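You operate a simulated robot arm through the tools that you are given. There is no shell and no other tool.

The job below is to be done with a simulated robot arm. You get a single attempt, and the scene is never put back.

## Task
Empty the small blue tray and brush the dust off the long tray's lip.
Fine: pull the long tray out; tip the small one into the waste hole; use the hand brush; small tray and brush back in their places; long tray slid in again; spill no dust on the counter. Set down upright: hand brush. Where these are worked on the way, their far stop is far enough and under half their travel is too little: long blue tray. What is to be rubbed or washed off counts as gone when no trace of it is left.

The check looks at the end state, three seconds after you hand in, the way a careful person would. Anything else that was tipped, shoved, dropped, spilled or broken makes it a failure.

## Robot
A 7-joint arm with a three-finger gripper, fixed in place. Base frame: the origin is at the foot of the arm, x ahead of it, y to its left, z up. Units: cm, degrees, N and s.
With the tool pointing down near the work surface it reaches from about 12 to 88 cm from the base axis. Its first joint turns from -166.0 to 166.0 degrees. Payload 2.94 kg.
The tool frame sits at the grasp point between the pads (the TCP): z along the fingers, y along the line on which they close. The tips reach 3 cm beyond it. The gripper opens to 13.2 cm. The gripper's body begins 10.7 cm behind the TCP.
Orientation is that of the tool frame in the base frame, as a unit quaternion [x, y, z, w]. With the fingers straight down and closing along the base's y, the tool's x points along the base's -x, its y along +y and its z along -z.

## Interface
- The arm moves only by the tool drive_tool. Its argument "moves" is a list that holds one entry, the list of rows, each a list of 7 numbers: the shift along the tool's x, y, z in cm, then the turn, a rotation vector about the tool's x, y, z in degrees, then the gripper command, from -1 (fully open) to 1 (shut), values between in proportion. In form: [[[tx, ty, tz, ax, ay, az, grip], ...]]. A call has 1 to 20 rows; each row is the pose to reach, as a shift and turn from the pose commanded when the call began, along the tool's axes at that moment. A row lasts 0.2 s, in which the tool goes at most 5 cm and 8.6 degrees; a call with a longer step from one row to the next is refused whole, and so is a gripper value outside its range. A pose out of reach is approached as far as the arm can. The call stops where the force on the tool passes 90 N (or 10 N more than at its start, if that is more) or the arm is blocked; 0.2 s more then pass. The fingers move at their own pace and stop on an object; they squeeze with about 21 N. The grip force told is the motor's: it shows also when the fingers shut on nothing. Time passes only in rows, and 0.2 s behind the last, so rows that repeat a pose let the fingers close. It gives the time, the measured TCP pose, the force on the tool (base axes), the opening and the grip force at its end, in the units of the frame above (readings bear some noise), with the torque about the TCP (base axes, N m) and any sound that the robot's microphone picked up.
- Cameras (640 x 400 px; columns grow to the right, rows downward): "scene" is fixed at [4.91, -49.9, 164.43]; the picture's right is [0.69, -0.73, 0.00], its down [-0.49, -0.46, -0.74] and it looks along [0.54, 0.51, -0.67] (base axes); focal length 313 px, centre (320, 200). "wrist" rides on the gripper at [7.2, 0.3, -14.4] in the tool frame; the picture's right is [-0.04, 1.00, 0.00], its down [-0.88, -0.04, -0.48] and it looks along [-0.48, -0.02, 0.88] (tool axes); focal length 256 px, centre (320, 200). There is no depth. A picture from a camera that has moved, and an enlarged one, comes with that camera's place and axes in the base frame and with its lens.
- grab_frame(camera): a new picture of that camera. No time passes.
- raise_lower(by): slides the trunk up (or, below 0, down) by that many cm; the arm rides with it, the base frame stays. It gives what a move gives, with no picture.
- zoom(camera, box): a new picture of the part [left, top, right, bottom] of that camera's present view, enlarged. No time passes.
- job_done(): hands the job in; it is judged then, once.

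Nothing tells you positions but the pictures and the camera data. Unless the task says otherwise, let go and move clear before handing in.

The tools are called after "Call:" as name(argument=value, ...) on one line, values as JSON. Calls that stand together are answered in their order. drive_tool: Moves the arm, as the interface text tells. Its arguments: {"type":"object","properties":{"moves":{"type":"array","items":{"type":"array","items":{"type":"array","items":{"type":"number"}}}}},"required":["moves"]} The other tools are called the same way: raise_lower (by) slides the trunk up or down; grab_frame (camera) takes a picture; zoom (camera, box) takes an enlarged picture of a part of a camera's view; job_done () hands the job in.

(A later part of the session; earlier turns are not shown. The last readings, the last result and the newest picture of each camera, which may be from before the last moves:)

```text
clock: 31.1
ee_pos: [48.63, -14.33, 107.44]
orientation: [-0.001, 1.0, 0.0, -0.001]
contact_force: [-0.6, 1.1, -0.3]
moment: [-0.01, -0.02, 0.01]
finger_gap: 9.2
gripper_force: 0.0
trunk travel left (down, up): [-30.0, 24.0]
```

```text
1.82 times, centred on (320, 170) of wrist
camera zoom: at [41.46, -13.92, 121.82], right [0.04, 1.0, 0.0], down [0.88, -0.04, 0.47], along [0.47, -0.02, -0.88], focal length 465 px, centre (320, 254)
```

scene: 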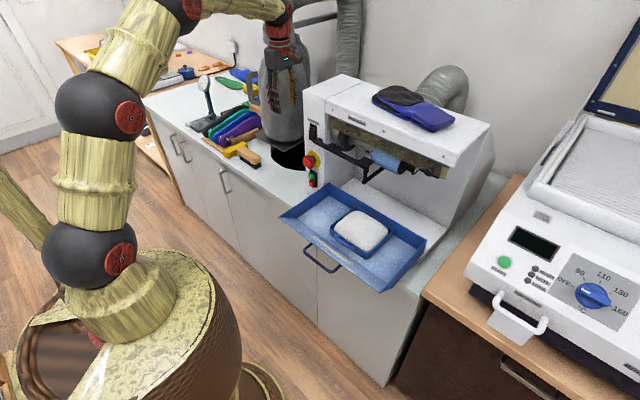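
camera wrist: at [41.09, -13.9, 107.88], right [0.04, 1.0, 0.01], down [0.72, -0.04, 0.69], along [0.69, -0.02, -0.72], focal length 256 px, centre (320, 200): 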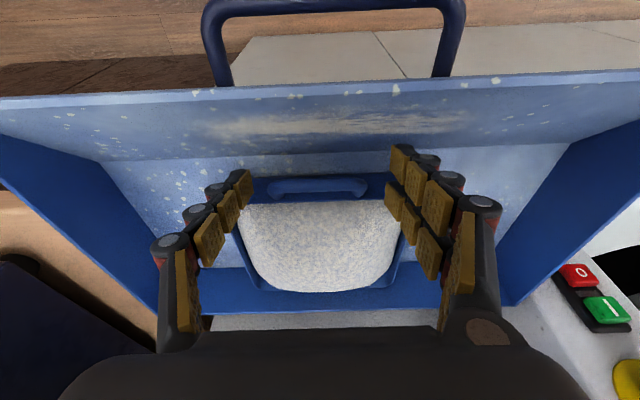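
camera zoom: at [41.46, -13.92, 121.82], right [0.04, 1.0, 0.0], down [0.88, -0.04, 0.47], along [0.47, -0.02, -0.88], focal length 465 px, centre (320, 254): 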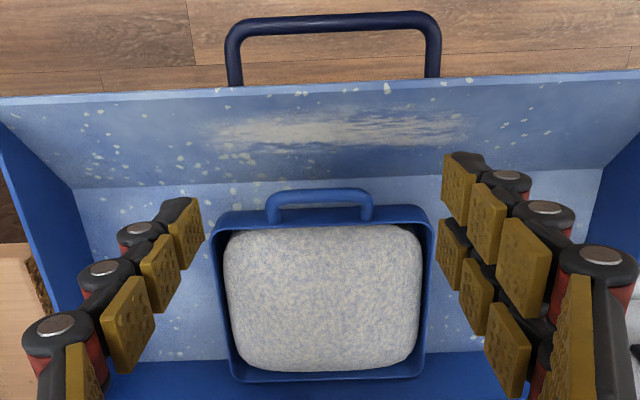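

The small tray looks undisturbed. I'll yaw so the single digit is on the tray side, narrow to 2.4 cm and hover with the tips about 3 cm above the loop.

Call:
drive_tool(moves=[[[0, 0, 0, 0, 0, -8, 0], [-0.3, 0, 0, 0, 0, -16, 0.3], [-0.6, 0, 0, 0, 0, -24, 0.5], [-0.9, 0, 0, 0, 0, -32, 0.636], [-1.2, 0, 0, 0, 0, -40, 0.636], [-1.5, 0, 0, 0, 0, -48, 0.636], [-1.8, 0, 0, 0, 0, -56, 0.636], [-2.1, 0, 0, 0, 0, -64, 0.636], [-2.4, 0, 0, 0, 0, -72, 0.636], [-2.47, 0, 1, 0, 0, -80, 0.636], [-2.47, 0, 3, 0, 0, -88, 0.636], [-2.47, 0, 5, 0, 0, -90, 0.636], [-2.47, 0, 6.4, 0, 0, -90, 0.636], [-2.47, 0, 6.4, 0, 0, -90, 0.636]]])

Call:
grab_frame(camera="wrist")

Call:
zoom(camera="wrist", box=[250, 100, 390, 220])

```text
clock: 34.1
ee_pos: [50.94, -14.25, 100.99]
orientation: [0.708, -0.707, -0.001, 0.0]
contact_force: [0.5, -0.1, 1.3]
moment: [0.03, 0.01, 0.0]
finger_gap: 2.4
gripper_force: 0.1
trunk travel left (down, up): [-30.0, 24.0]
```

```text
taken
camera wrist: at [50.83, -21.43, 115.33], right [-1.0, 0.04, 0.0], down [0.04, 0.88, 0.48], along [0.02, 0.48, -0.88], focal length 256 px, centre (320, 200)
```

wrist: 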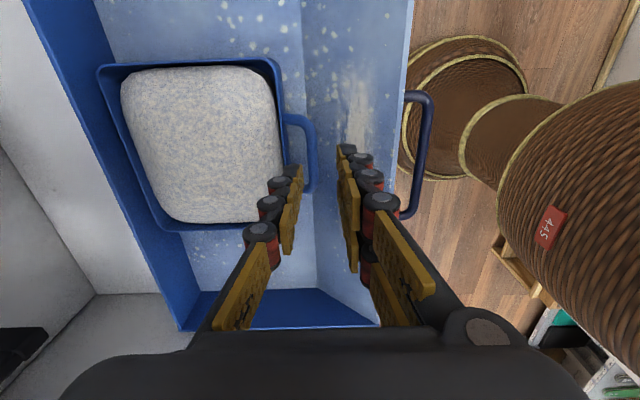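

```text
3.33 times, centred on (320, 160) of wrist
camera zoom: at [50.83, -21.43, 115.33], right [-1.0, 0.04, 0.0], down [0.04, 0.88, 0.48], along [0.02, 0.48, -0.88], focal length 853 px, centre (320, 333)
```

zoom: 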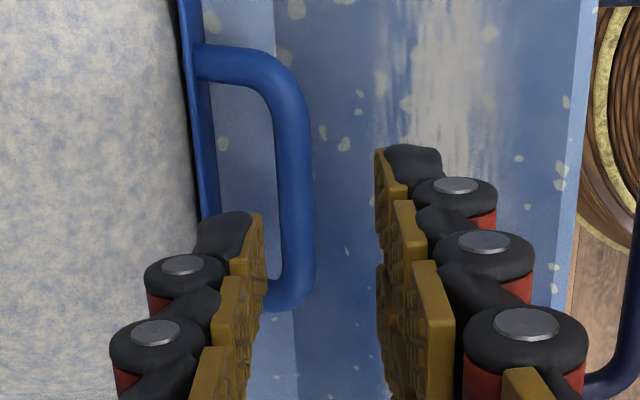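

The single digit is centred over the loop gap between the bar and the tray wall. I'll descend slowly and watch the force.

Call:
drive_tool(moves=[[[0, -0.03, 1, 0, 0, 0, 0.636], [0, -0.05, 2, 0, 0, 0, 0.636], [0, -0.05, 2.8, 0, 0, 0, 0.636], [0, -0.05, 3.3, 0, 0, 0, 0.636], [0, -0.05, 3.3, 0, 0, 0, 0.636]]])

Call:
zoom(camera="wrist", box=[250, 100, 390, 220])

```text
clock: 35.3
ee_pos: [51.15, -14.28, 97.66]
orientation: [0.707, -0.707, -0.002, 0.0]
contact_force: [0.6, 0.3, 0.4]
moment: [0.0, -0.01, -0.03]
finger_gap: 2.4
gripper_force: 0.0
trunk travel left (down, up): [-30.0, 24.0]
```

```text
3.33 times, centred on (320, 160) of wrist
camera zoom: at [50.84, -21.43, 111.95], right [-1.0, 0.04, 0.0], down [0.04, 0.88, 0.48], along [0.02, 0.48, -0.88], focal length 853 px, centre (320, 333)
```

zoom: 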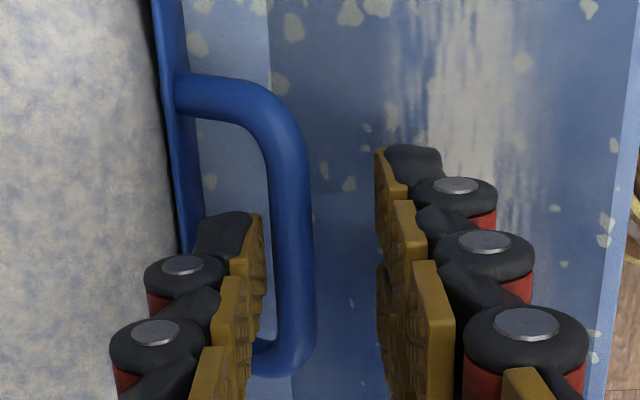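

No contact so far and the digit is entering the gap. I'll continue down another 1.6 cm.

Call:
drive_tool(moves=[[[0, 0, 0.6, 0, 0, 0, 0.636], [0, 0, 1.2, 0, 0, 0, 0.636], [0, 0, 1.7, 0, 0, 0, 0.636], [0, 0, 1.7, 0, 0, 0, 0.636]]])

Call:
grab_frame(camera="wrist")

Call:
zoom(camera="wrist", box=[230, 100, 390, 240])

```text
clock: 36.3
ee_pos: [51.08, -14.27, 95.93]
orientation: [0.708, -0.706, -0.001, 0.0]
contact_force: [1.0, -0.9, 5.9]
moment: [0.0, 0.08, 0.04]
finger_gap: 2.4
gripper_force: 0.1
trunk travel left (down, up): [-30.0, 24.0]
```

```text
taken
camera wrist: at [50.81, -21.43, 110.24], right [-1.0, 0.04, 0.0], down [0.04, 0.88, 0.48], along [0.02, 0.48, -0.88], focal length 256 px, centre (320, 200)
```

wrist: 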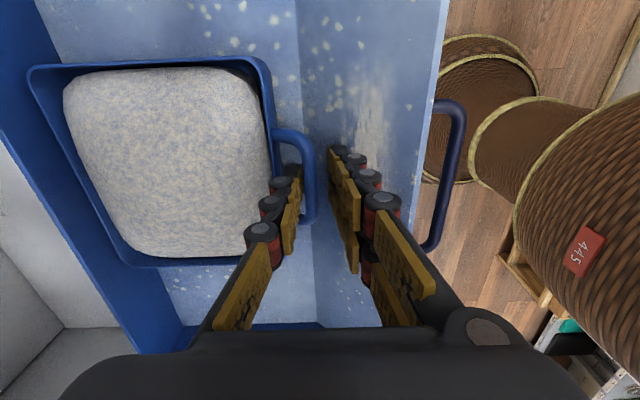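

```text
2.86 times, centred on (310, 170) of wrist
camera zoom: at [50.81, -21.43, 110.24], right [-1.0, 0.04, 0.0], down [0.04, 0.88, 0.48], along [0.02, 0.48, -0.88], focal length 731 px, centre (349, 286)
```

zoom: 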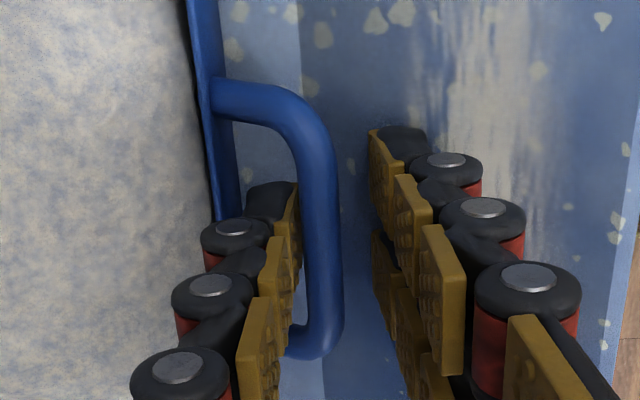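

The double digits' tips are lightly touching the sloping lip. I'll raise a little, narrow the opening to 1.5 cm with the single digit still in the gap, and settle slightly lower.

Call:
drive_tool(moves=[[[0, 0, -0.6, 0, 0, 0, 0.636], [0, -0.3, -0.6, 0, 0, 0, 0.773], [0, -0.3, -0.6, 0, 0, 0, 0.773], [0, -0.3, -0.3, 0, 0, 0, 0.773], [0, -0.3, -0.3, 0, 0, 0, 0.773]]])

Call:
zoom(camera="wrist", box=[230, 100, 390, 240])

```text
clock: 37.5
ee_pos: [51.32, -14.32, 96.27]
orientation: [0.707, -0.707, -0.001, 0.0]
contact_force: [0.1, 1.0, -0.2]
moment: [0.02, -0.01, 0.04]
finger_gap: 1.51
gripper_force: 0.0
trunk travel left (down, up): [-30.0, 24.0]
```

```text
2.86 times, centred on (310, 170) of wrist
camera zoom: at [51.17, -21.43, 110.53], right [-1.0, 0.04, 0.0], down [0.04, 0.88, 0.48], along [0.02, 0.48, -0.88], focal length 731 px, centre (349, 286)
```

zoom: 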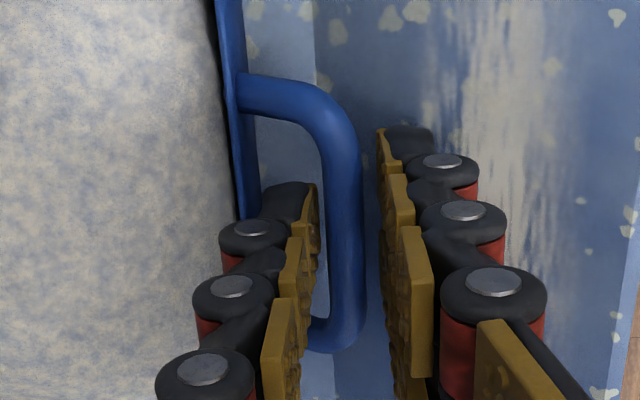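

Clear of contact now. I'll close on the bar while centring on it.

Call:
drive_tool(moves=[[[0, -0.2, 0.2, 0, 0, 0, 0.85], [0, -0.25, 0.2, 0, 0, 0, 0.9], [0, -0.25, 0.2, 0, 0, 0, 1], [0, -0.25, 0.2, 0, 0, 0, 1], [0, -0.25, 0.2, 0, 0, 0, 1]]])

Call:
zoom(camera="wrist", box=[200, 60, 400, 240])

```text
clock: 38.7
ee_pos: [51.59, -14.32, 95.97]
orientation: [0.707, -0.707, -0.002, 0.001]
contact_force: [-0.3, 0.8, 0.8]
moment: [0.01, -0.03, 0.08]
finger_gap: 0.77
gripper_force: 20.7
trunk travel left (down, up): [-30.0, 24.0]
```

```text
2.22 times, centred on (300, 150) of wrist
camera zoom: at [51.42, -21.44, 110.35], right [-1.0, 0.04, 0.0], down [0.04, 0.88, 0.48], along [0.02, 0.48, -0.88], focal length 569 px, centre (364, 311)
```

zoom: 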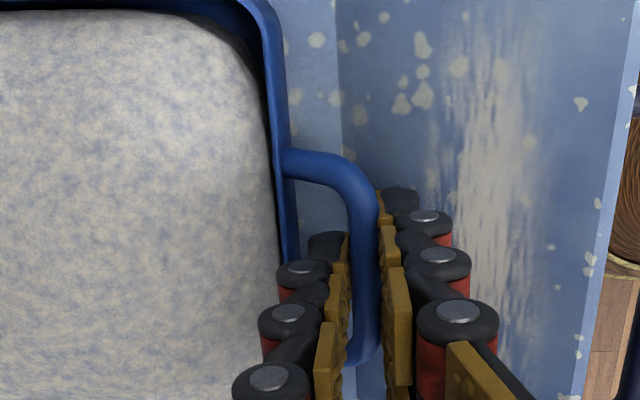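

The bar is gripped at 0.77 cm, and the grasp pose is TCP (51.59, −14.32, 95.97). I'll make a small test lift to check whether the tray droops.

Call:
drive_tool(moves=[[[0, 0, -0.5, 0, 0, 0, 1], [0, 0, -1, 0, 0, 0, 1], [0, 0, -1.5, 0, 0, 0, 1], [0, 0, -1.5, 0, 0, 0, 1]]])

Call:
zoom(camera="scene", box=[310, 150, 430, 260])

Call:
grab_frame(camera="wrist")

```text
clock: 39.7
ee_pos: [51.5, -14.35, 97.57]
orientation: [0.708, -0.706, -0.002, 0.0]
contact_force: [-0.7, 0.9, -0.9]
moment: [0.06, 0.02, -0.02]
finger_gap: 0.78
gripper_force: 21.3
trunk travel left (down, up): [-30.0, 24.0]
```

```text
3.64 times, centred on (370, 205) of scene
camera zoom: at [4.91, -49.9, 164.43], right [0.69, -0.73, 0.0], down [-0.49, -0.46, -0.74], along [0.54, 0.51, -0.67], focal length 1140 px, centre (138, 182)
```

zoom: 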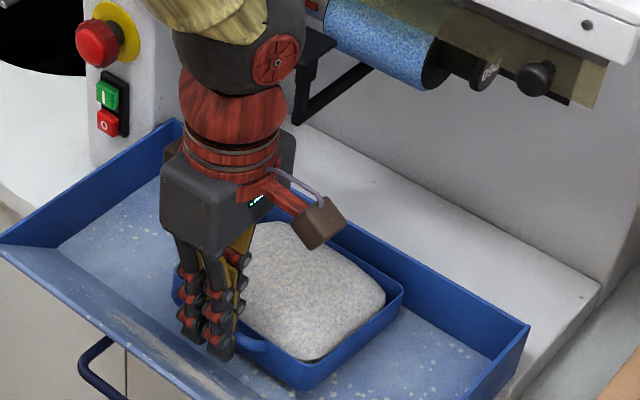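

```text
taken
camera wrist: at [51.39, -21.45, 111.85], right [-1.0, 0.04, 0.0], down [0.04, 0.88, 0.48], along [0.02, 0.48, -0.88], focal length 256 px, centre (320, 200)
```

wrist: 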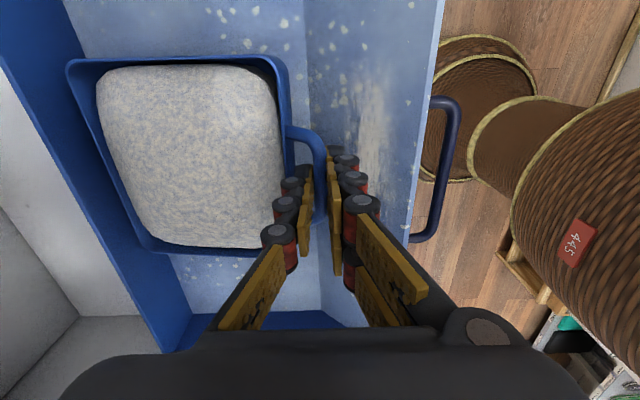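

The measured load is very light. I'll compare the same close-up to see if the tray moved rigidly with the fingers.

Call:
zoom(camera="wrist", box=[200, 60, 400, 240])

Call:
zoom(camera="wrist", box=[40, 40, 240, 280])

```text
2.22 times, centred on (300, 150) of wrist
camera zoom: at [51.39, -21.45, 111.85], right [-1.0, 0.04, 0.0], down [0.04, 0.88, 0.48], along [0.02, 0.48, -0.88], focal length 569 px, centre (364, 311)
```

zoom: 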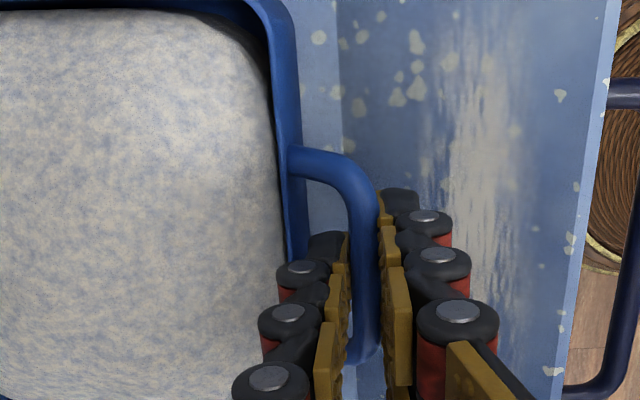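

```text
1.67 times, centred on (140, 160) of wrist
camera zoom: at [51.39, -21.45, 111.85], right [-1.0, 0.04, 0.0], down [0.04, 0.88, 0.48], along [0.02, 0.48, -0.88], focal length 427 px, centre (620, 267)
```

zoom: 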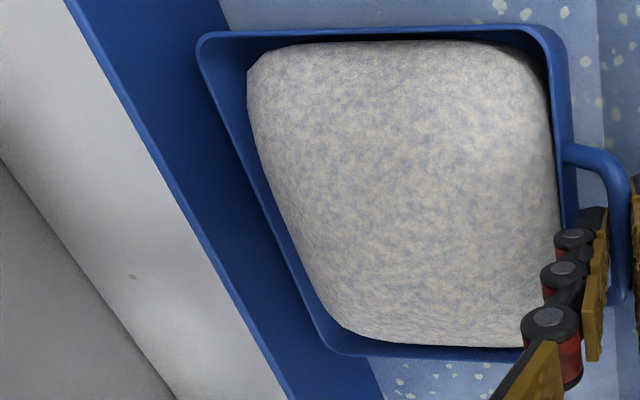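

The handle rose 1.5 cm but the far edge still rests on the floor, so the tray pivots about the bar with some slack. I'll pitch the tool nose-up to take up that slack and keep the tray level.

Call:
drive_tool(moves=[[[0, 0, 0, 4, 0, 0, 1], [0, 0, 0, 8, 0, 0, 1], [0, 0, 0, 12, 0, 0, 1], [0, 0, 0, 12, 0, 0, 1]]])

Call:
grab_frame(camera="wrist")

Call:
zoom(camera="scene", box=[310, 150, 430, 260])

```text
clock: 40.7
ee_pos: [51.55, -14.35, 97.53]
orientation: [-0.703, 0.703, -0.073, 0.074]
contact_force: [-0.3, 0.4, -0.5]
moment: [0.09, 0.01, -0.05]
finger_gap: 0.77
gripper_force: 20.7
trunk travel left (down, up): [-30.0, 24.0]
```

```text
taken
camera wrist: at [48.39, -21.44, 111.52], right [-0.98, 0.04, -0.21], down [-0.06, 0.88, 0.47], along [0.2, 0.48, -0.86], focal length 256 px, centre (320, 200)
```

wrist: 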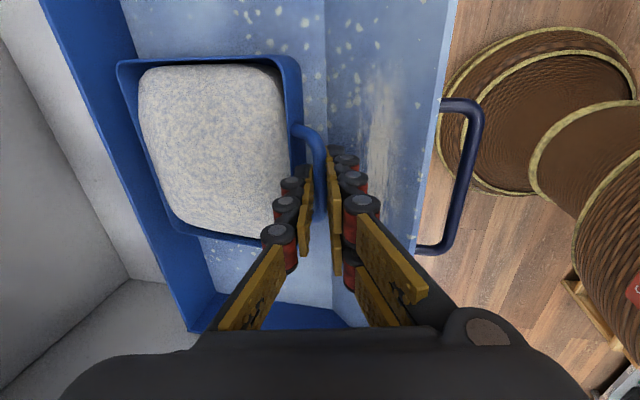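

```text
3.64 times, centred on (370, 205) of scene
camera zoom: at [4.91, -49.9, 164.43], right [0.69, -0.73, 0.0], down [-0.49, -0.46, -0.74], along [0.54, 0.51, -0.67], focal length 1140 px, centre (138, 182)
```

zoom: 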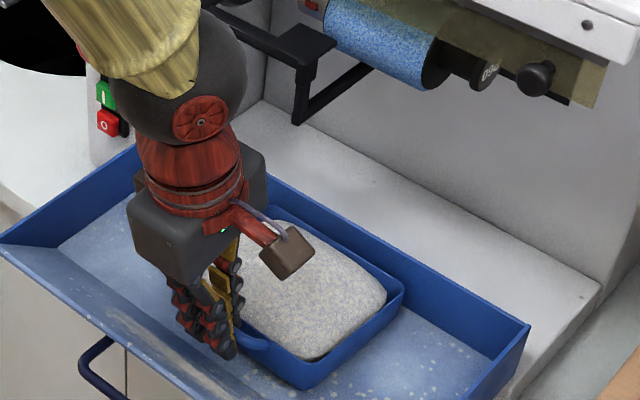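

Call:
zoom(camera="wrist", box=[220, 90, 380, 240])

```text
2.67 times, centred on (300, 165) of wrist
camera zoom: at [48.39, -21.44, 111.52], right [-0.98, 0.04, -0.21], down [-0.06, 0.88, 0.47], along [0.2, 0.48, -0.86], focal length 683 px, centre (373, 293)
```

zoom: 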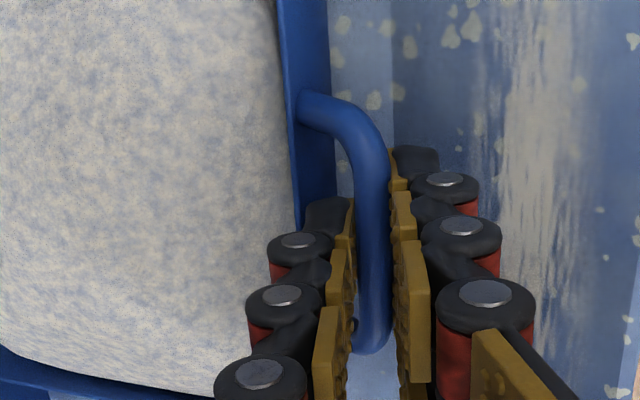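

The digit's back should be close to the tray wall now. I'll lift 2.5 cm more and see whether the nose comes up.

Call:
drive_tool(moves=[[[0, -0.17, -0.8, 3, 0, 0, 1], [0, -0.35, -1.63, 6, 0, 0, 1], [0, -0.52, -2.45, 6, 0, 0, 1], [0, -0.52, -2.45, 6, 0, 0, 1]]])

Call:
grab_frame(camera="wrist")

Call:
zoom(camera="scene", box=[310, 150, 430, 260])

```text
clock: 41.7
ee_pos: [51.6, -14.29, 100.03]
orientation: [0.7, -0.697, 0.109, -0.111]
contact_force: [-0.6, 0.4, 0.1]
moment: [0.01, 0.0, 0.0]
finger_gap: 0.0
gripper_force: 20.8
trunk travel left (down, up): [-30.0, 24.0]
```

```text
taken
camera wrist: at [46.97, -21.48, 113.6], right [-0.95, 0.04, -0.31], down [-0.11, 0.88, 0.47], along [0.29, 0.48, -0.83], focal length 256 px, centre (320, 200)
```

wrist: 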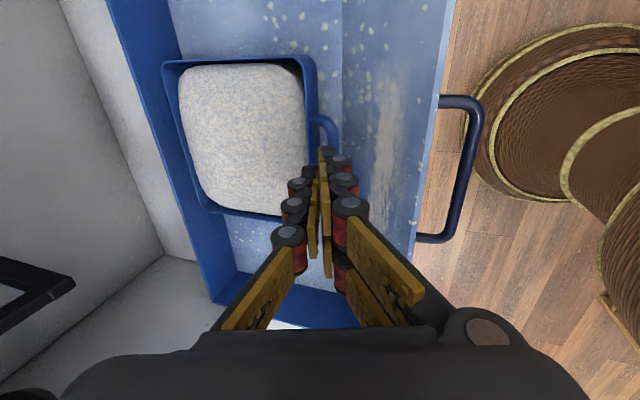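

```text
3.64 times, centred on (370, 205) of scene
camera zoom: at [4.91, -49.9, 164.43], right [0.69, -0.73, 0.0], down [-0.49, -0.46, -0.74], along [0.54, 0.51, -0.67], focal length 1140 px, centre (138, 182)
```

zoom: 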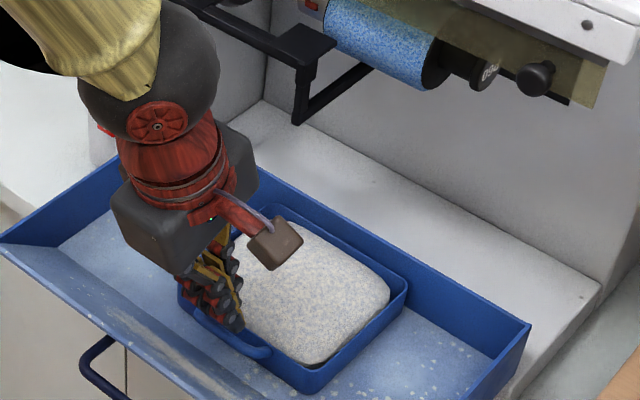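

The bar slipped out and the tray settled back into place with its dust heap intact. Let me look closely at the tray's state before choosing another grip.

Call:
zoom(camera="wrist", box=[150, 40, 350, 230])

Call:
zoom(camera="scene", box=[340, 195, 400, 245])

```text
2.11 times, centred on (250, 135) of wrist
camera zoom: at [46.97, -21.48, 113.6], right [-0.95, 0.04, -0.31], down [-0.11, 0.88, 0.47], along [0.29, 0.48, -0.83], focal length 539 px, centre (467, 337)
```

zoom: 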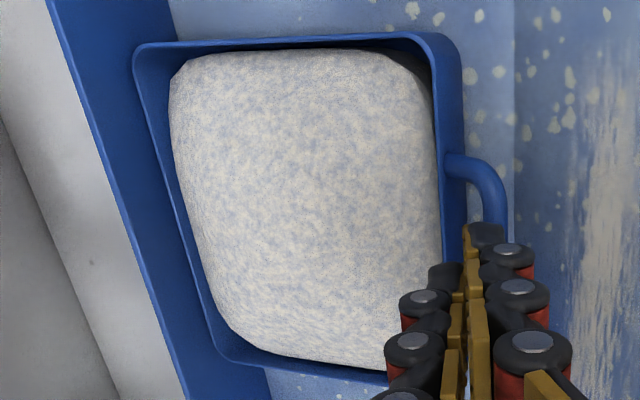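

```text
8.00 times, centred on (370, 220) of scene
camera zoom: at [4.91, -49.9, 164.43], right [0.69, -0.73, 0.0], down [-0.49, -0.46, -0.74], along [0.54, 0.51, -0.67], focal length 2507 px, centre (-80, 40)
```

zoom: 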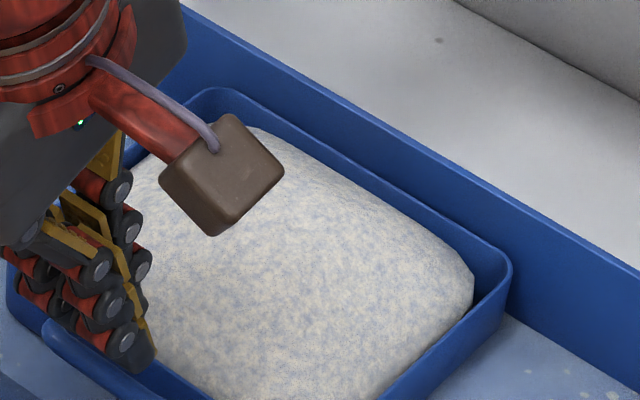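

The tray is intact, just slightly tilted-then-settled. To decide between grips, I'll gently test whether the dust heap resists contact by lowering the closed fingertips lightly onto it.

Call:
drive_tool(moves=[[[0, -2, -2.5, 0, 0, 0, 1], [0, -5, -3.5, 0, 0, 0, 1], [0, -7, -3, 0, 0, 0, 1], [0, -7, -2, 0, 0, 0, 1]]])

Call:
zoom(camera="wrist", box=[180, 40, 460, 280])

Call:
zoom(camera="scene", box=[310, 150, 430, 260])

```text
clock: 42.7
ee_pos: [57.72, -14.25, 104.09]
orientation: [0.699, -0.698, 0.109, -0.111]
contact_force: [0.0, 0.3, 0.2]
moment: [-0.04, -0.01, 0.03]
finger_gap: 0.0
gripper_force: 21.3
trunk travel left (down, up): [-30.0, 24.0]
```

```text
1.67 times, centred on (320, 160) of wrist
camera zoom: at [53.07, -21.46, 117.68], right [-0.95, 0.04, -0.31], down [-0.11, 0.88, 0.47], along [0.29, 0.48, -0.83], focal length 427 px, centre (320, 267)
```

zoom: 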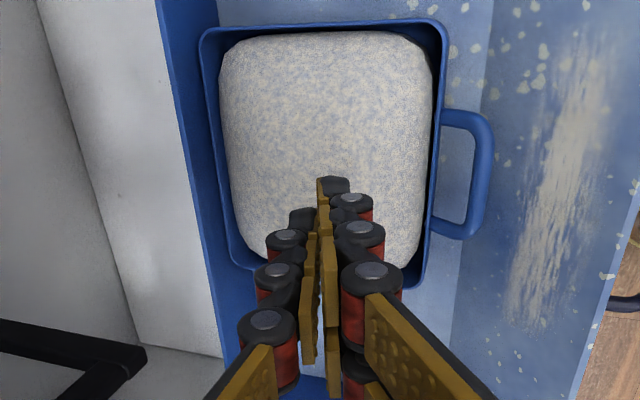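

```text
3.64 times, centred on (370, 205) of scene
camera zoom: at [4.91, -49.9, 164.43], right [0.69, -0.73, 0.0], down [-0.49, -0.46, -0.74], along [0.54, 0.51, -0.67], focal length 1140 px, centre (138, 182)
```

zoom: 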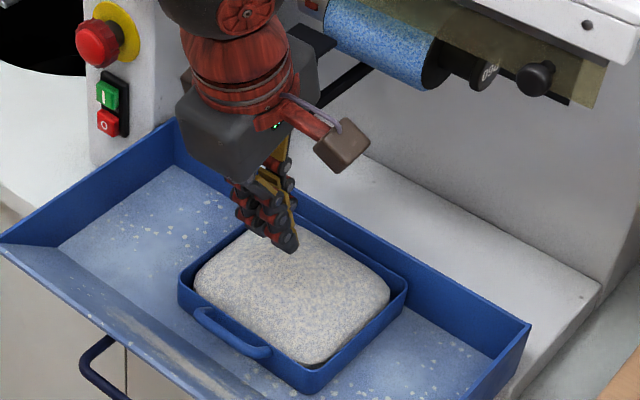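

Lowering gently toward the heap in small steps.

Call:
drive_tool(moves=[[[0, 0.62, 1.9, 0, 0, 0, 1], [0, 1.1, 3.3, 0, 0, 0, 1], [0, 1.3, 4, 0, 0, 0, 1], [0, 1.42, 4.4, 0, 0, 0, 1], [0, 1.42, 4.4, 0, 0, 0, 1]]])

Call:
zoom(camera="scene", box=[330, 180, 410, 250])

```text
clock: 43.9
ee_pos: [57.67, -14.4, 99.53]
orientation: [0.699, -0.698, 0.11, -0.111]
contact_force: [0.7, -0.8, -0.4]
moment: [0.01, -0.01, 0.01]
finger_gap: 0.02
gripper_force: 20.9
trunk travel left (down, up): [-30.0, 24.0]
```

```text
5.71 times, centred on (370, 215) of scene
camera zoom: at [4.91, -49.9, 164.43], right [0.69, -0.73, 0.0], down [-0.49, -0.46, -0.74], along [0.54, 0.51, -0.67], focal length 1791 px, centre (34, 114)
```

zoom: 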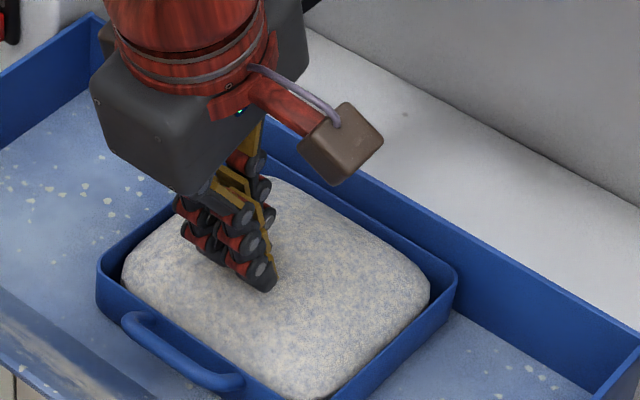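

Call:
drive_tool(moves=[[[0, 0.15, 0.45, 0, 0, 0, 1], [0, 0.3, 0.9, 0, 0, 0, 1], [0, 0.46, 1.4, 0, 0, 0, 1], [0, 0.46, 1.4, 0, 0, 0, 1]]])

Call:
zoom(camera="scene", box=[330, 180, 410, 250])

Call:
zoom(camera="wrist", box=[220, 100, 400, 260])

```text
clock: 44.9
ee_pos: [57.62, -14.34, 98.05]
orientation: [0.699, -0.698, 0.11, -0.111]
contact_force: [0.4, -0.1, -0.3]
moment: [-0.01, -0.03, -0.01]
finger_gap: 0.01
gripper_force: 21.0
trunk travel left (down, up): [-30.0, 24.0]
```

```text
5.71 times, centred on (370, 215) of scene
camera zoom: at [4.91, -49.9, 164.43], right [0.69, -0.73, 0.0], down [-0.49, -0.46, -0.74], along [0.54, 0.51, -0.67], focal length 1791 px, centre (34, 114)
```

zoom: 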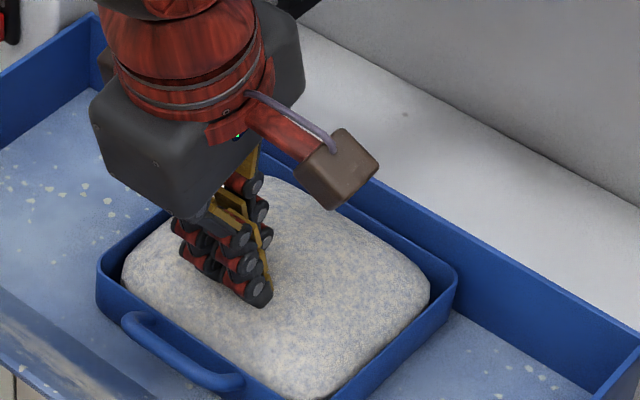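

```text
2.50 times, centred on (310, 180) of wrist
camera zoom: at [53.07, -21.45, 111.55], right [-0.95, 0.04, -0.31], down [-0.11, 0.88, 0.47], along [0.29, 0.48, -0.83], focal length 640 px, centre (345, 250)
```

zoom: 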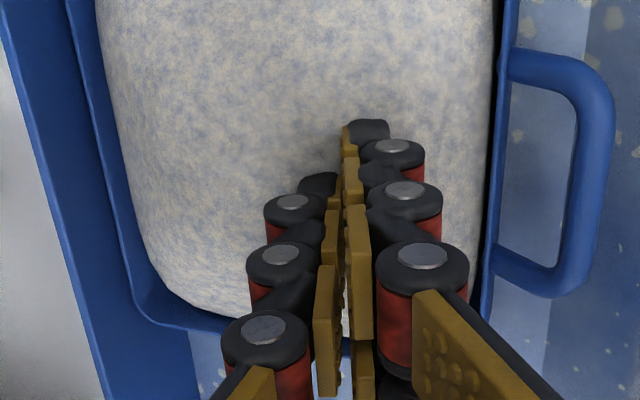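

No resistance yet at tip height 95.2. I'll go 1.3 cm further to be sure.

Call:
drive_tool(moves=[[[0, 0.2, 0.6, 0, 0, 0, 1], [0, 0.4, 1.25, 0, 0, 0, 1], [0, 0.4, 1.25, 0, 0, 0, 1]]])

Call:
zoom(camera="wrist", box=[220, 100, 400, 260])

Call:
zoom(camera="scene", box=[330, 180, 410, 250])

```text
clock: 45.7
ee_pos: [57.72, -14.32, 96.64]
orientation: [0.699, -0.698, 0.11, -0.11]
contact_force: [0.2, -0.1, -0.8]
moment: [-0.02, 0.01, 0.01]
finger_gap: 0.02
gripper_force: 21.5
trunk travel left (down, up): [-30.0, 24.0]
```

```text
2.50 times, centred on (310, 180) of wrist
camera zoom: at [53.05, -21.44, 110.24], right [-0.95, 0.04, -0.31], down [-0.11, 0.88, 0.47], along [0.29, 0.48, -0.83], focal length 640 px, centre (345, 250)
```

zoom: 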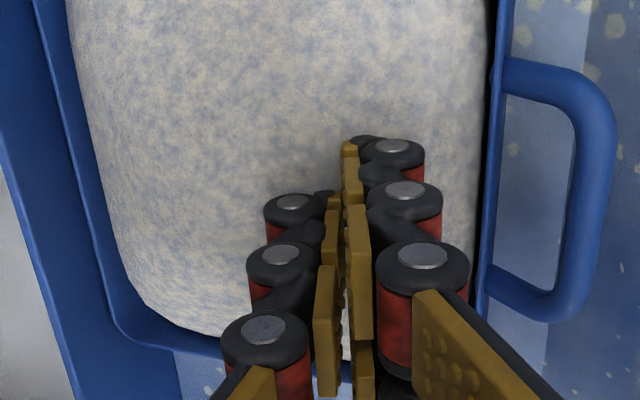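

```text
5.71 times, centred on (370, 215) of scene
camera zoom: at [4.91, -49.9, 164.43], right [0.69, -0.73, 0.0], down [-0.49, -0.46, -0.74], along [0.54, 0.51, -0.67], focal length 1791 px, centre (34, 114)
```

zoom: 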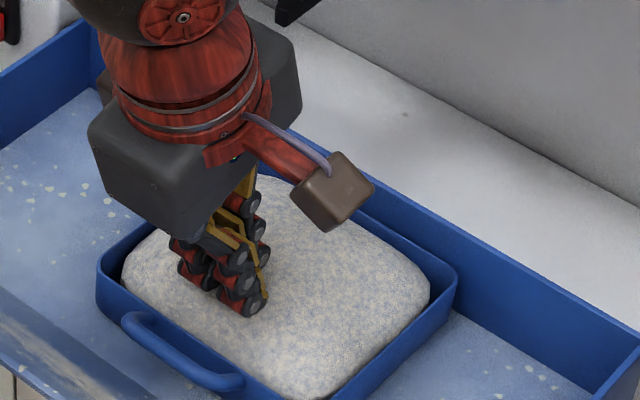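

The fingertips sank into the heap without resistance, so I can safely put fingers inside the tray and clamp its front wall, which is a rigid grip. I'll lift out, level the tool and turn it round so the single digit goes in the loop gap and the double digits inside the tray.

Call:
drive_tool(moves=[[[0, -1.5, -4.6, 0, 0, 0, 1], [0, -3.0, -9.2, 0, 0, 0, 1], [0, -0.5, -10.2, -6, 0, 0, 1], [0, 2, -11, -12, 0, 0, 0.8], [0, 4.5, -12, -17.9, 0, 0, 0.6], [0, 4.5, -12, -17.9, 0, 0, 0.6]]])

Call:
drive_tool(moves=[[[0, 0, 0, 0, 0, 8.55, 0.6], [0, 0, 0, 0, 0, 17.1, 0.6], [0, 0, 0, 0, 0, 25.65, 0.6], [0, 0, 0, 0, 0, 34.2, 0.6], [0, 0, 0, 0, 0, 42.75, 0.6], [0, 0, 0, 0, 0, 51.3, 0.6], [0, 0, 0, 0, 0, 59.85, 0.6], [0, 0, 0, 0, 0, 68.4, 0.6], [0, 0, 0, 0, 0, 76.95, 0.6], [0, 0, 0, 0, 0, 85.5, 0.6], [0, 0, 0, 0, 0, 94.05, 0.6], [0, 0, 0, 0, 0, 102.6, 0.6], [0, 0, 0, 0, 0, 111.15, 0.6], [0, 0, 0, 0, 0, 119.7, 0.6], [0, 0, 0, 0, 0, 128.25, 0.6], [0, 0, 0, 0, 0, 136.8, 0.6], [0, 0, 0, 0, 0, 145.35, 0.6], [0, 0, 0, 0, 0, 153.9, 0.6], [0, 0, 0, 0, 0, 162.45, 0.6], [0, 0, 0, 0, 0, 171, 0.6]]])

Call:
grab_frame(camera="wrist")

```text
clock: 47.1
ee_pos: [49.74, -14.47, 106.88]
orientation: [0.708, -0.707, -0.002, 0.0]
contact_force: [-0.3, -0.3, -0.8]
moment: [0.02, 0.0, -0.01]
finger_gap: 2.64
gripper_force: 0.1
trunk travel left (down, up): [-30.0, 24.0]
```

```text
clock: 51.3
ee_pos: [49.63, -14.37, 106.71]
orientation: [0.649, 0.76, 0.0, -0.001]
contact_force: [0.0, 0.2, -0.2]
moment: [-0.01, 0.0, 0.0]
finger_gap: 2.66
gripper_force: 0.1
trunk travel left (down, up): [-30.0, 24.0]
```

```text
taken
camera wrist: at [48.94, -7.06, 121.08], right [0.99, 0.11, 0.0], down [0.1, -0.87, 0.47], along [0.05, -0.47, -0.88], focal length 256 px, centre (320, 200)
```

wrist: 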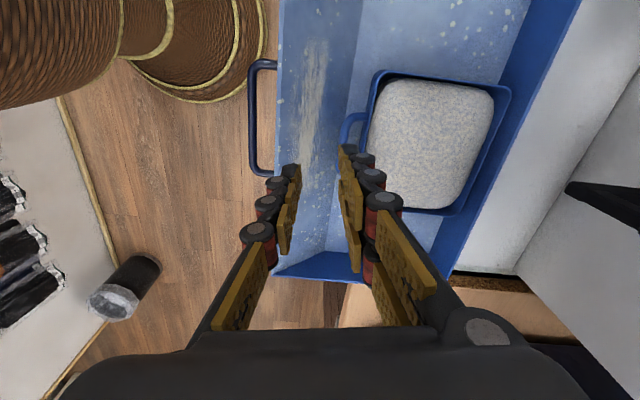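

Nearly there. I'll finish the yaw and hover so I can measure the front wall and loop gap from almost straight above.

Call:
drive_tool(moves=[[[-1.5, 1.3, 0, 0, 0, 4.5, 0.6], [-3, 2.5, 1, 0, 0, 9, 0.6], [-4.44, 3.75, 2.7, 0, 0, 9, 0.6], [-4.44, 3.75, 2.7, 0, 0, 9, 0.6]]])

Call:
grab_frame(camera="wrist")

Call:
zoom(camera="wrist", box=[240, 40, 400, 200])

```text
clock: 52.3
ee_pos: [54.09, -18.14, 103.95]
orientation: [0.706, 0.708, 0.001, 0.0]
contact_force: [0.4, -0.4, 0.1]
moment: [0.0, 0.01, -0.01]
finger_gap: 2.66
gripper_force: 0.1
trunk travel left (down, up): [-30.0, 24.0]
```

```text
taken
camera wrist: at [54.55, -10.84, 118.38], right [1.0, -0.04, 0.0], down [-0.04, -0.88, 0.47], along [-0.02, -0.47, -0.88], focal length 256 px, centre (320, 200)
```

wrist: 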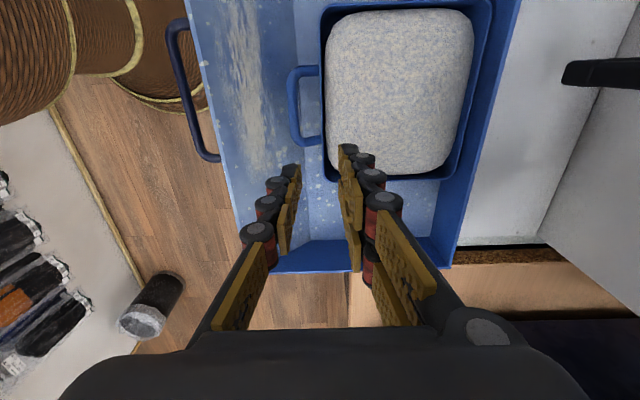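

```text
2.50 times, centred on (320, 120) of wrist
camera zoom: at [54.55, -10.84, 118.38], right [1.0, -0.04, 0.0], down [-0.04, -0.88, 0.47], along [-0.02, -0.47, -0.88], focal length 640 px, centre (320, 400)
```

zoom: 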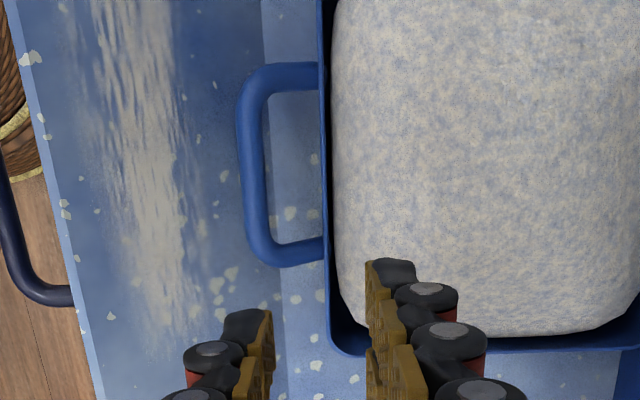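

The front wall is at x≈54.5–54.8 and the loop gap is almost 2 cm, so the tray shifted about 0.45 cm forward when it slipped. I'll note its original bar position as x=51.59 for putting it back. Now I'll position over the wall with a 1.6 cm opening.

Call:
drive_tool(moves=[[[1.9, 0.3, 0, 0, 0, 0, 0.758], [3.79, 0.56, 1, 0, 0, 0, 0.758], [3.79, 0.56, 3, 0, 0, 0, 0.758], [3.79, 0.56, 4.5, 0, 0, 0, 0.758], [3.79, 0.56, 4.5, 0, 0, 0, 0.758]]])

Call:
grab_frame(camera="wrist")

Call:
zoom(camera="wrist", box=[250, 80, 390, 220])

```text
clock: 53.5
ee_pos: [54.75, -14.31, 99.6]
orientation: [0.706, 0.708, 0.001, -0.001]
contact_force: [0.1, -0.5, -0.2]
moment: [0.0, 0.02, 0.02]
finger_gap: 1.6
gripper_force: 0.1
trunk travel left (down, up): [-30.0, 24.0]
```

```text
taken
camera wrist: at [55.03, -6.97, 113.83], right [1.0, -0.04, 0.0], down [-0.04, -0.88, 0.47], along [-0.02, -0.47, -0.88], focal length 256 px, centre (320, 200)
```

wrist: 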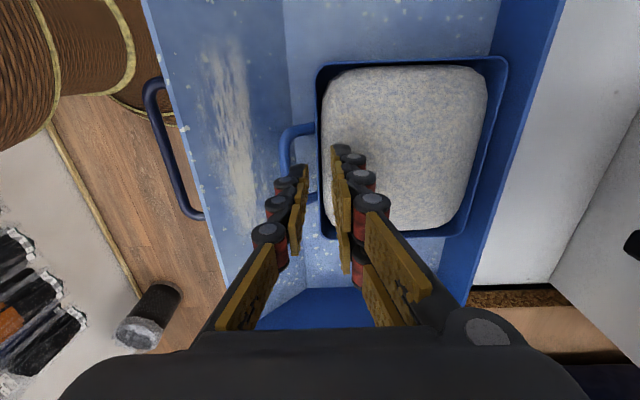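

```text
2.86 times, centred on (320, 150) of wrist
camera zoom: at [55.03, -6.97, 113.83], right [1.0, -0.04, 0.0], down [-0.04, -0.88, 0.47], along [-0.02, -0.47, -0.88], focal length 731 px, centre (320, 343)
```

zoom: 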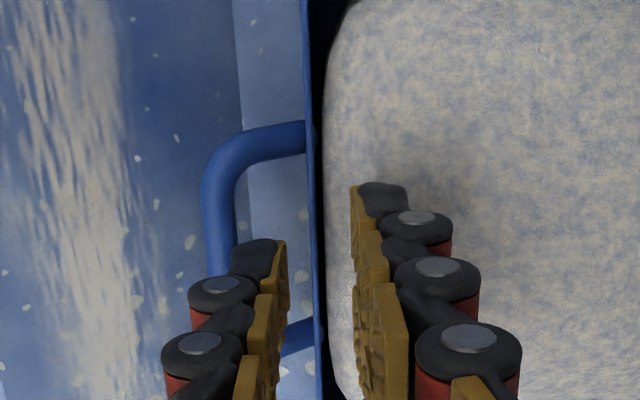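

The wall lies midway between the pads. I'll narrow to 1.2 cm for more clearance from the loop bar and descend.

Call:
drive_tool(moves=[[[0, -0.05, 0.5, 0, 0, 0, 0.818], [0, -0.08, 1.5, 0, 0, 0, 0.818], [0, -0.08, 2.5, 0, 0, 0, 0.818], [0, -0.08, 3.5, 0, 0, 0, 0.818], [0, -0.08, 4.1, 0, 0, 0, 0.818], [0, -0.08, 4.1, 0, 0, 0, 0.818]]])

Call:
zoom(camera="wrist", box=[230, 80, 410, 240])

```text
clock: 54.9
ee_pos: [54.54, -14.32, 95.56]
orientation: [0.706, 0.708, 0.0, 0.0]
contact_force: [1.0, -0.3, 0.5]
moment: [0.01, 0.05, 0.01]
finger_gap: 1.14
gripper_force: 0.1
trunk travel left (down, up): [-30.0, 24.0]
```

```text
2.50 times, centred on (320, 160) of wrist
camera zoom: at [54.94, -6.99, 109.8], right [1.0, -0.04, 0.0], down [-0.04, -0.88, 0.47], along [-0.02, -0.47, -0.88], focal length 640 px, centre (320, 300)
```

zoom: 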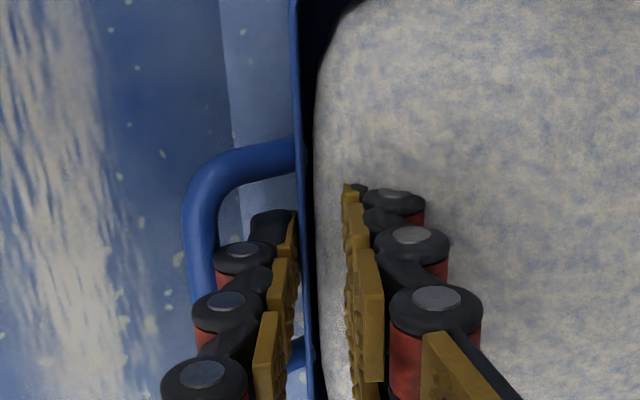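

The wall is close to the single digit. I'll re-centre slightly, lower another 0.4 cm and close.

Call:
drive_tool(moves=[[[0, -0.15, 0.2, 0, 0, 0, 0.83], [0, -0.25, 0.4, 0, 0, 0, 0.85], [0, -0.25, 0.4, 0, 0, 0, 1], [0, -0.25, 0.4, 0, 0, 0, 1], [0, -0.25, 0.4, 0, 0, 0, 1], [0, -0.25, 0.4, 0, 0, 0, 1]]])

Call:
zoom(camera="wrist", box=[230, 80, 410, 240])

```text
clock: 56.3
ee_pos: [54.36, -14.19, 95.03]
orientation: [0.707, 0.707, 0.0, 0.0]
contact_force: [0.8, -0.7, 1.1]
moment: [-0.03, -0.01, -0.07]
finger_gap: 0.59
gripper_force: 21.1
trunk travel left (down, up): [-30.0, 24.0]
```

```text
2.50 times, centred on (320, 160) of wrist
camera zoom: at [54.68, -6.98, 109.39], right [1.0, -0.04, 0.0], down [-0.04, -0.88, 0.47], along [-0.02, -0.47, -0.88], focal length 640 px, centre (320, 300)
```

zoom: 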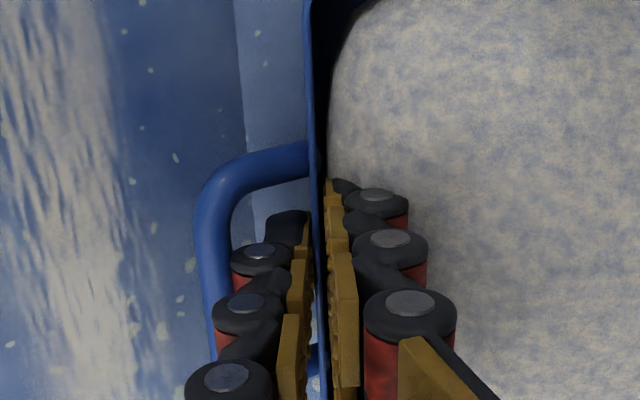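

The wall is clamped (0.59 cm). I'll test-lift 1.5 cm and check whether the tray stays level.

Call:
drive_tool(moves=[[[0, 0, -0.4, 0, 0, 0, 1], [0, 0, -0.9, 0, 0, 0, 1], [0, 0, -1.5, 0, 0, 0, 1], [0, 0, -1.5, 0, 0, 0, 1]]])

Call:
zoom(camera="wrist", box=[230, 80, 410, 240])

Call:
zoom(camera="scene", box=[310, 150, 430, 260])

Call:
grab_frame(camera="wrist")

```text
clock: 57.3
ee_pos: [54.33, -14.32, 96.52]
orientation: [0.707, 0.708, 0.001, -0.001]
contact_force: [-0.1, -0.3, -1.4]
moment: [0.01, 0.1, 0.0]
finger_gap: 0.6
gripper_force: 21.1
trunk travel left (down, up): [-30.0, 24.0]
```

```text
2.50 times, centred on (320, 160) of wrist
camera zoom: at [54.72, -6.99, 110.87], right [1.0, -0.04, 0.0], down [-0.04, -0.88, 0.47], along [-0.02, -0.47, -0.88], focal length 640 px, centre (320, 300)
```

zoom: 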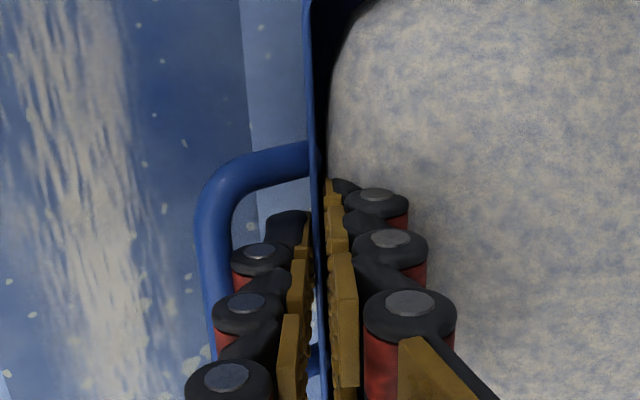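

```text
3.64 times, centred on (370, 205) of scene
camera zoom: at [4.91, -49.9, 164.43], right [0.69, -0.73, 0.0], down [-0.49, -0.46, -0.74], along [0.54, 0.51, -0.67], focal length 1140 px, centre (138, 182)
```

zoom: 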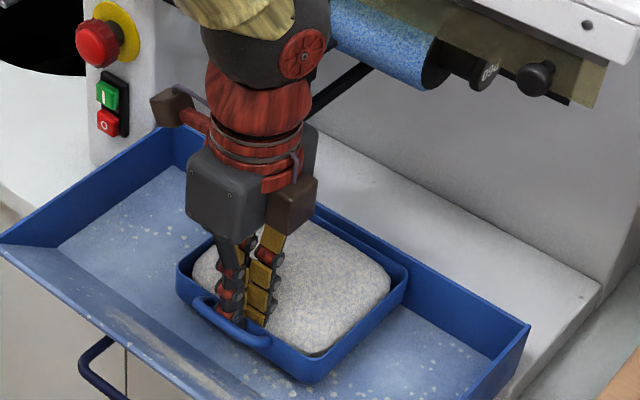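

```text
taken
camera wrist: at [54.72, -6.99, 110.87], right [1.0, -0.04, 0.0], down [-0.04, -0.88, 0.47], along [-0.02, -0.47, -0.88], focal length 256 px, centre (320, 200)
```

wrist: 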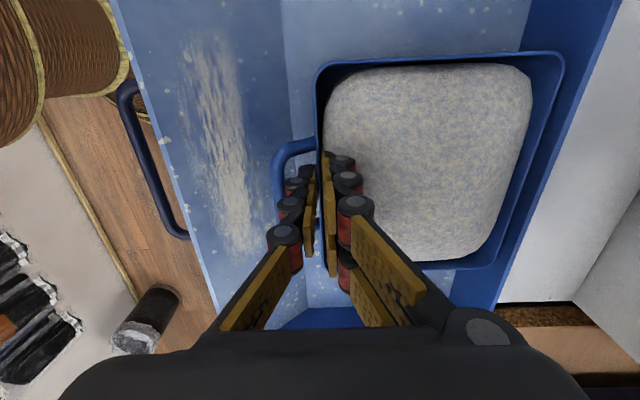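

The tray lifts rigidly and level, weighing about 1.5 N. I'll raise it clear of the lip, draw it back from under the machine, and then rise further.

Call:
drive_tool(moves=[[[0, 0, -1.2, 0, 0, 0, 1], [0, 0, -2.6, 0, 0, 0, 1], [0, 0, -4, 0, 0, 0, 1], [0, -0.5, -5.2, 0, 0, 0, 1], [0, -2, -5.8, 0, 0, 0, 1], [0, -4, -6, 0, 0, 0, 1], [0, -6, -6, 0, 0, 0, 1], [0, -8, -6, 0, 0, 0, 1], [0, -10, -6.5, 0, 0, 0, 1], [0, -11.5, -7.5, 0, 0, 0, 1], [0, -12, -9, 0, 0, 0, 1], [0, -12, -10, 0, 0, 0, 1]]])

Call:
grab_frame(camera="scene")

Call:
zoom(camera="wrist", box=[230, 40, 610, 280])

```text
clock: 59.9
ee_pos: [42.25, -14.46, 106.47]
orientation: [0.707, 0.708, 0.0, -0.002]
contact_force: [0.3, 0.6, -2.2]
moment: [-0.02, 0.11, -0.01]
finger_gap: 0.59
gripper_force: 21.1
trunk travel left (down, up): [-30.0, 24.0]
```

```text
taken
```

scene: 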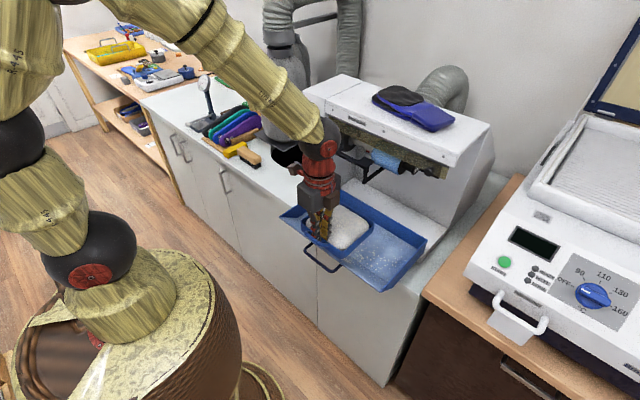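

```text
1.67 times, centred on (420, 160) of wrist
camera zoom: at [42.7, -7.06, 120.86], right [1.0, -0.04, 0.0], down [-0.04, -0.88, 0.47], along [-0.02, -0.47, -0.88], focal length 427 px, centre (153, 267)
```

zoom: 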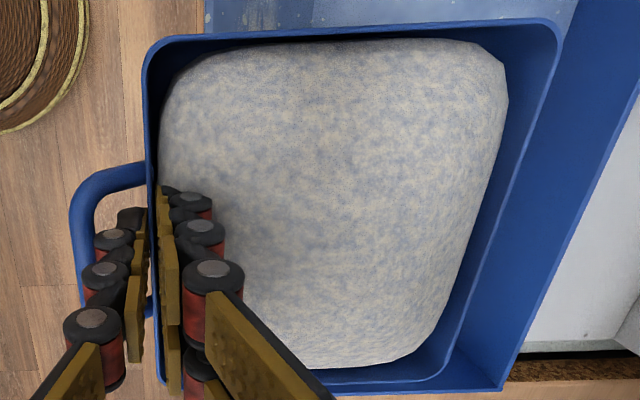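

The tray is level and clear. I'll move it left in front of the machine while yawing 45° toward the hole.

Call:
drive_tool(moves=[[[1.5, 0, 0, 0, 0, -2, 1], [4.5, 0, 0, 0, 0, -6, 1], [8, 0, 0, 0, 0, -10, 1], [11.5, 0, 0, 0, 0, -14, 1], [15, 0, 0, 0, 0, -18, 1], [18.5, 0, 0, 0, 0, -22, 1], [22, 0, 0, 0, 0, -26, 1], [25.5, 0, 0, 0, 0, -30, 1], [29, 0, 0, 0, 0, -34, 1], [32.5, 0, 0, 0, 0, -38, 1], [35.5, 0, 0, 0, 0, -42, 1], [36.8, 0, 0, 0, 0, -45, 1], [36.8, 0, 0, 0, 0, -45, 1]]])

Call:
grab_frame(camera="wrist")

Call:
grab_frame(camera="scene")

```text
clock: 62.7
ee_pos: [42.36, 22.57, 106.58]
orientation: [0.381, 0.924, 0.001, 0.0]
contact_force: [0.3, -0.6, -1.5]
moment: [-0.06, 0.1, 0.02]
finger_gap: 0.61
gripper_force: 20.8
trunk travel left (down, up): [-30.0, 24.0]
```

```text
taken
camera wrist: at [37.46, 27.9, 120.98], right [0.74, 0.68, 0.0], down [0.6, -0.65, 0.47], along [0.32, -0.35, -0.88], focal length 256 px, centre (320, 200)
```

wrist: 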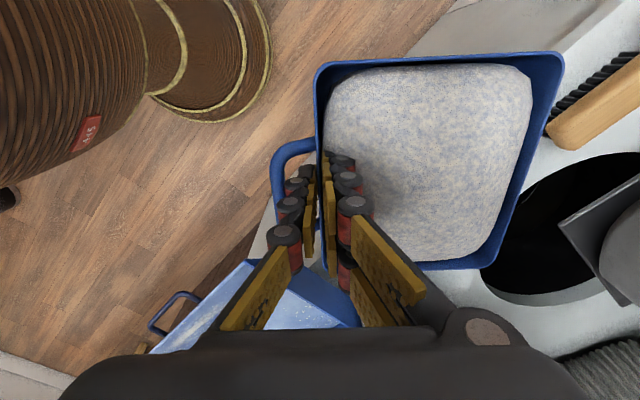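

```text
taken
```

scene: 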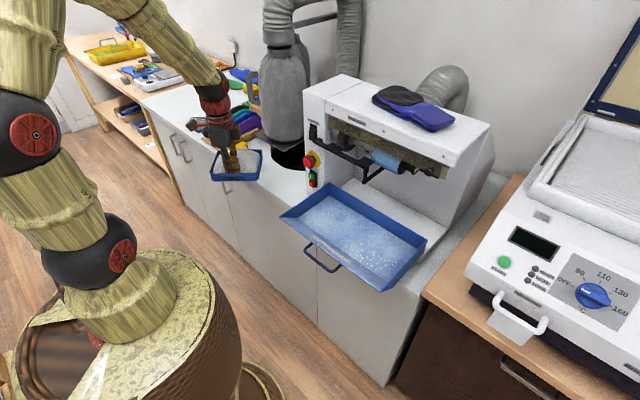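

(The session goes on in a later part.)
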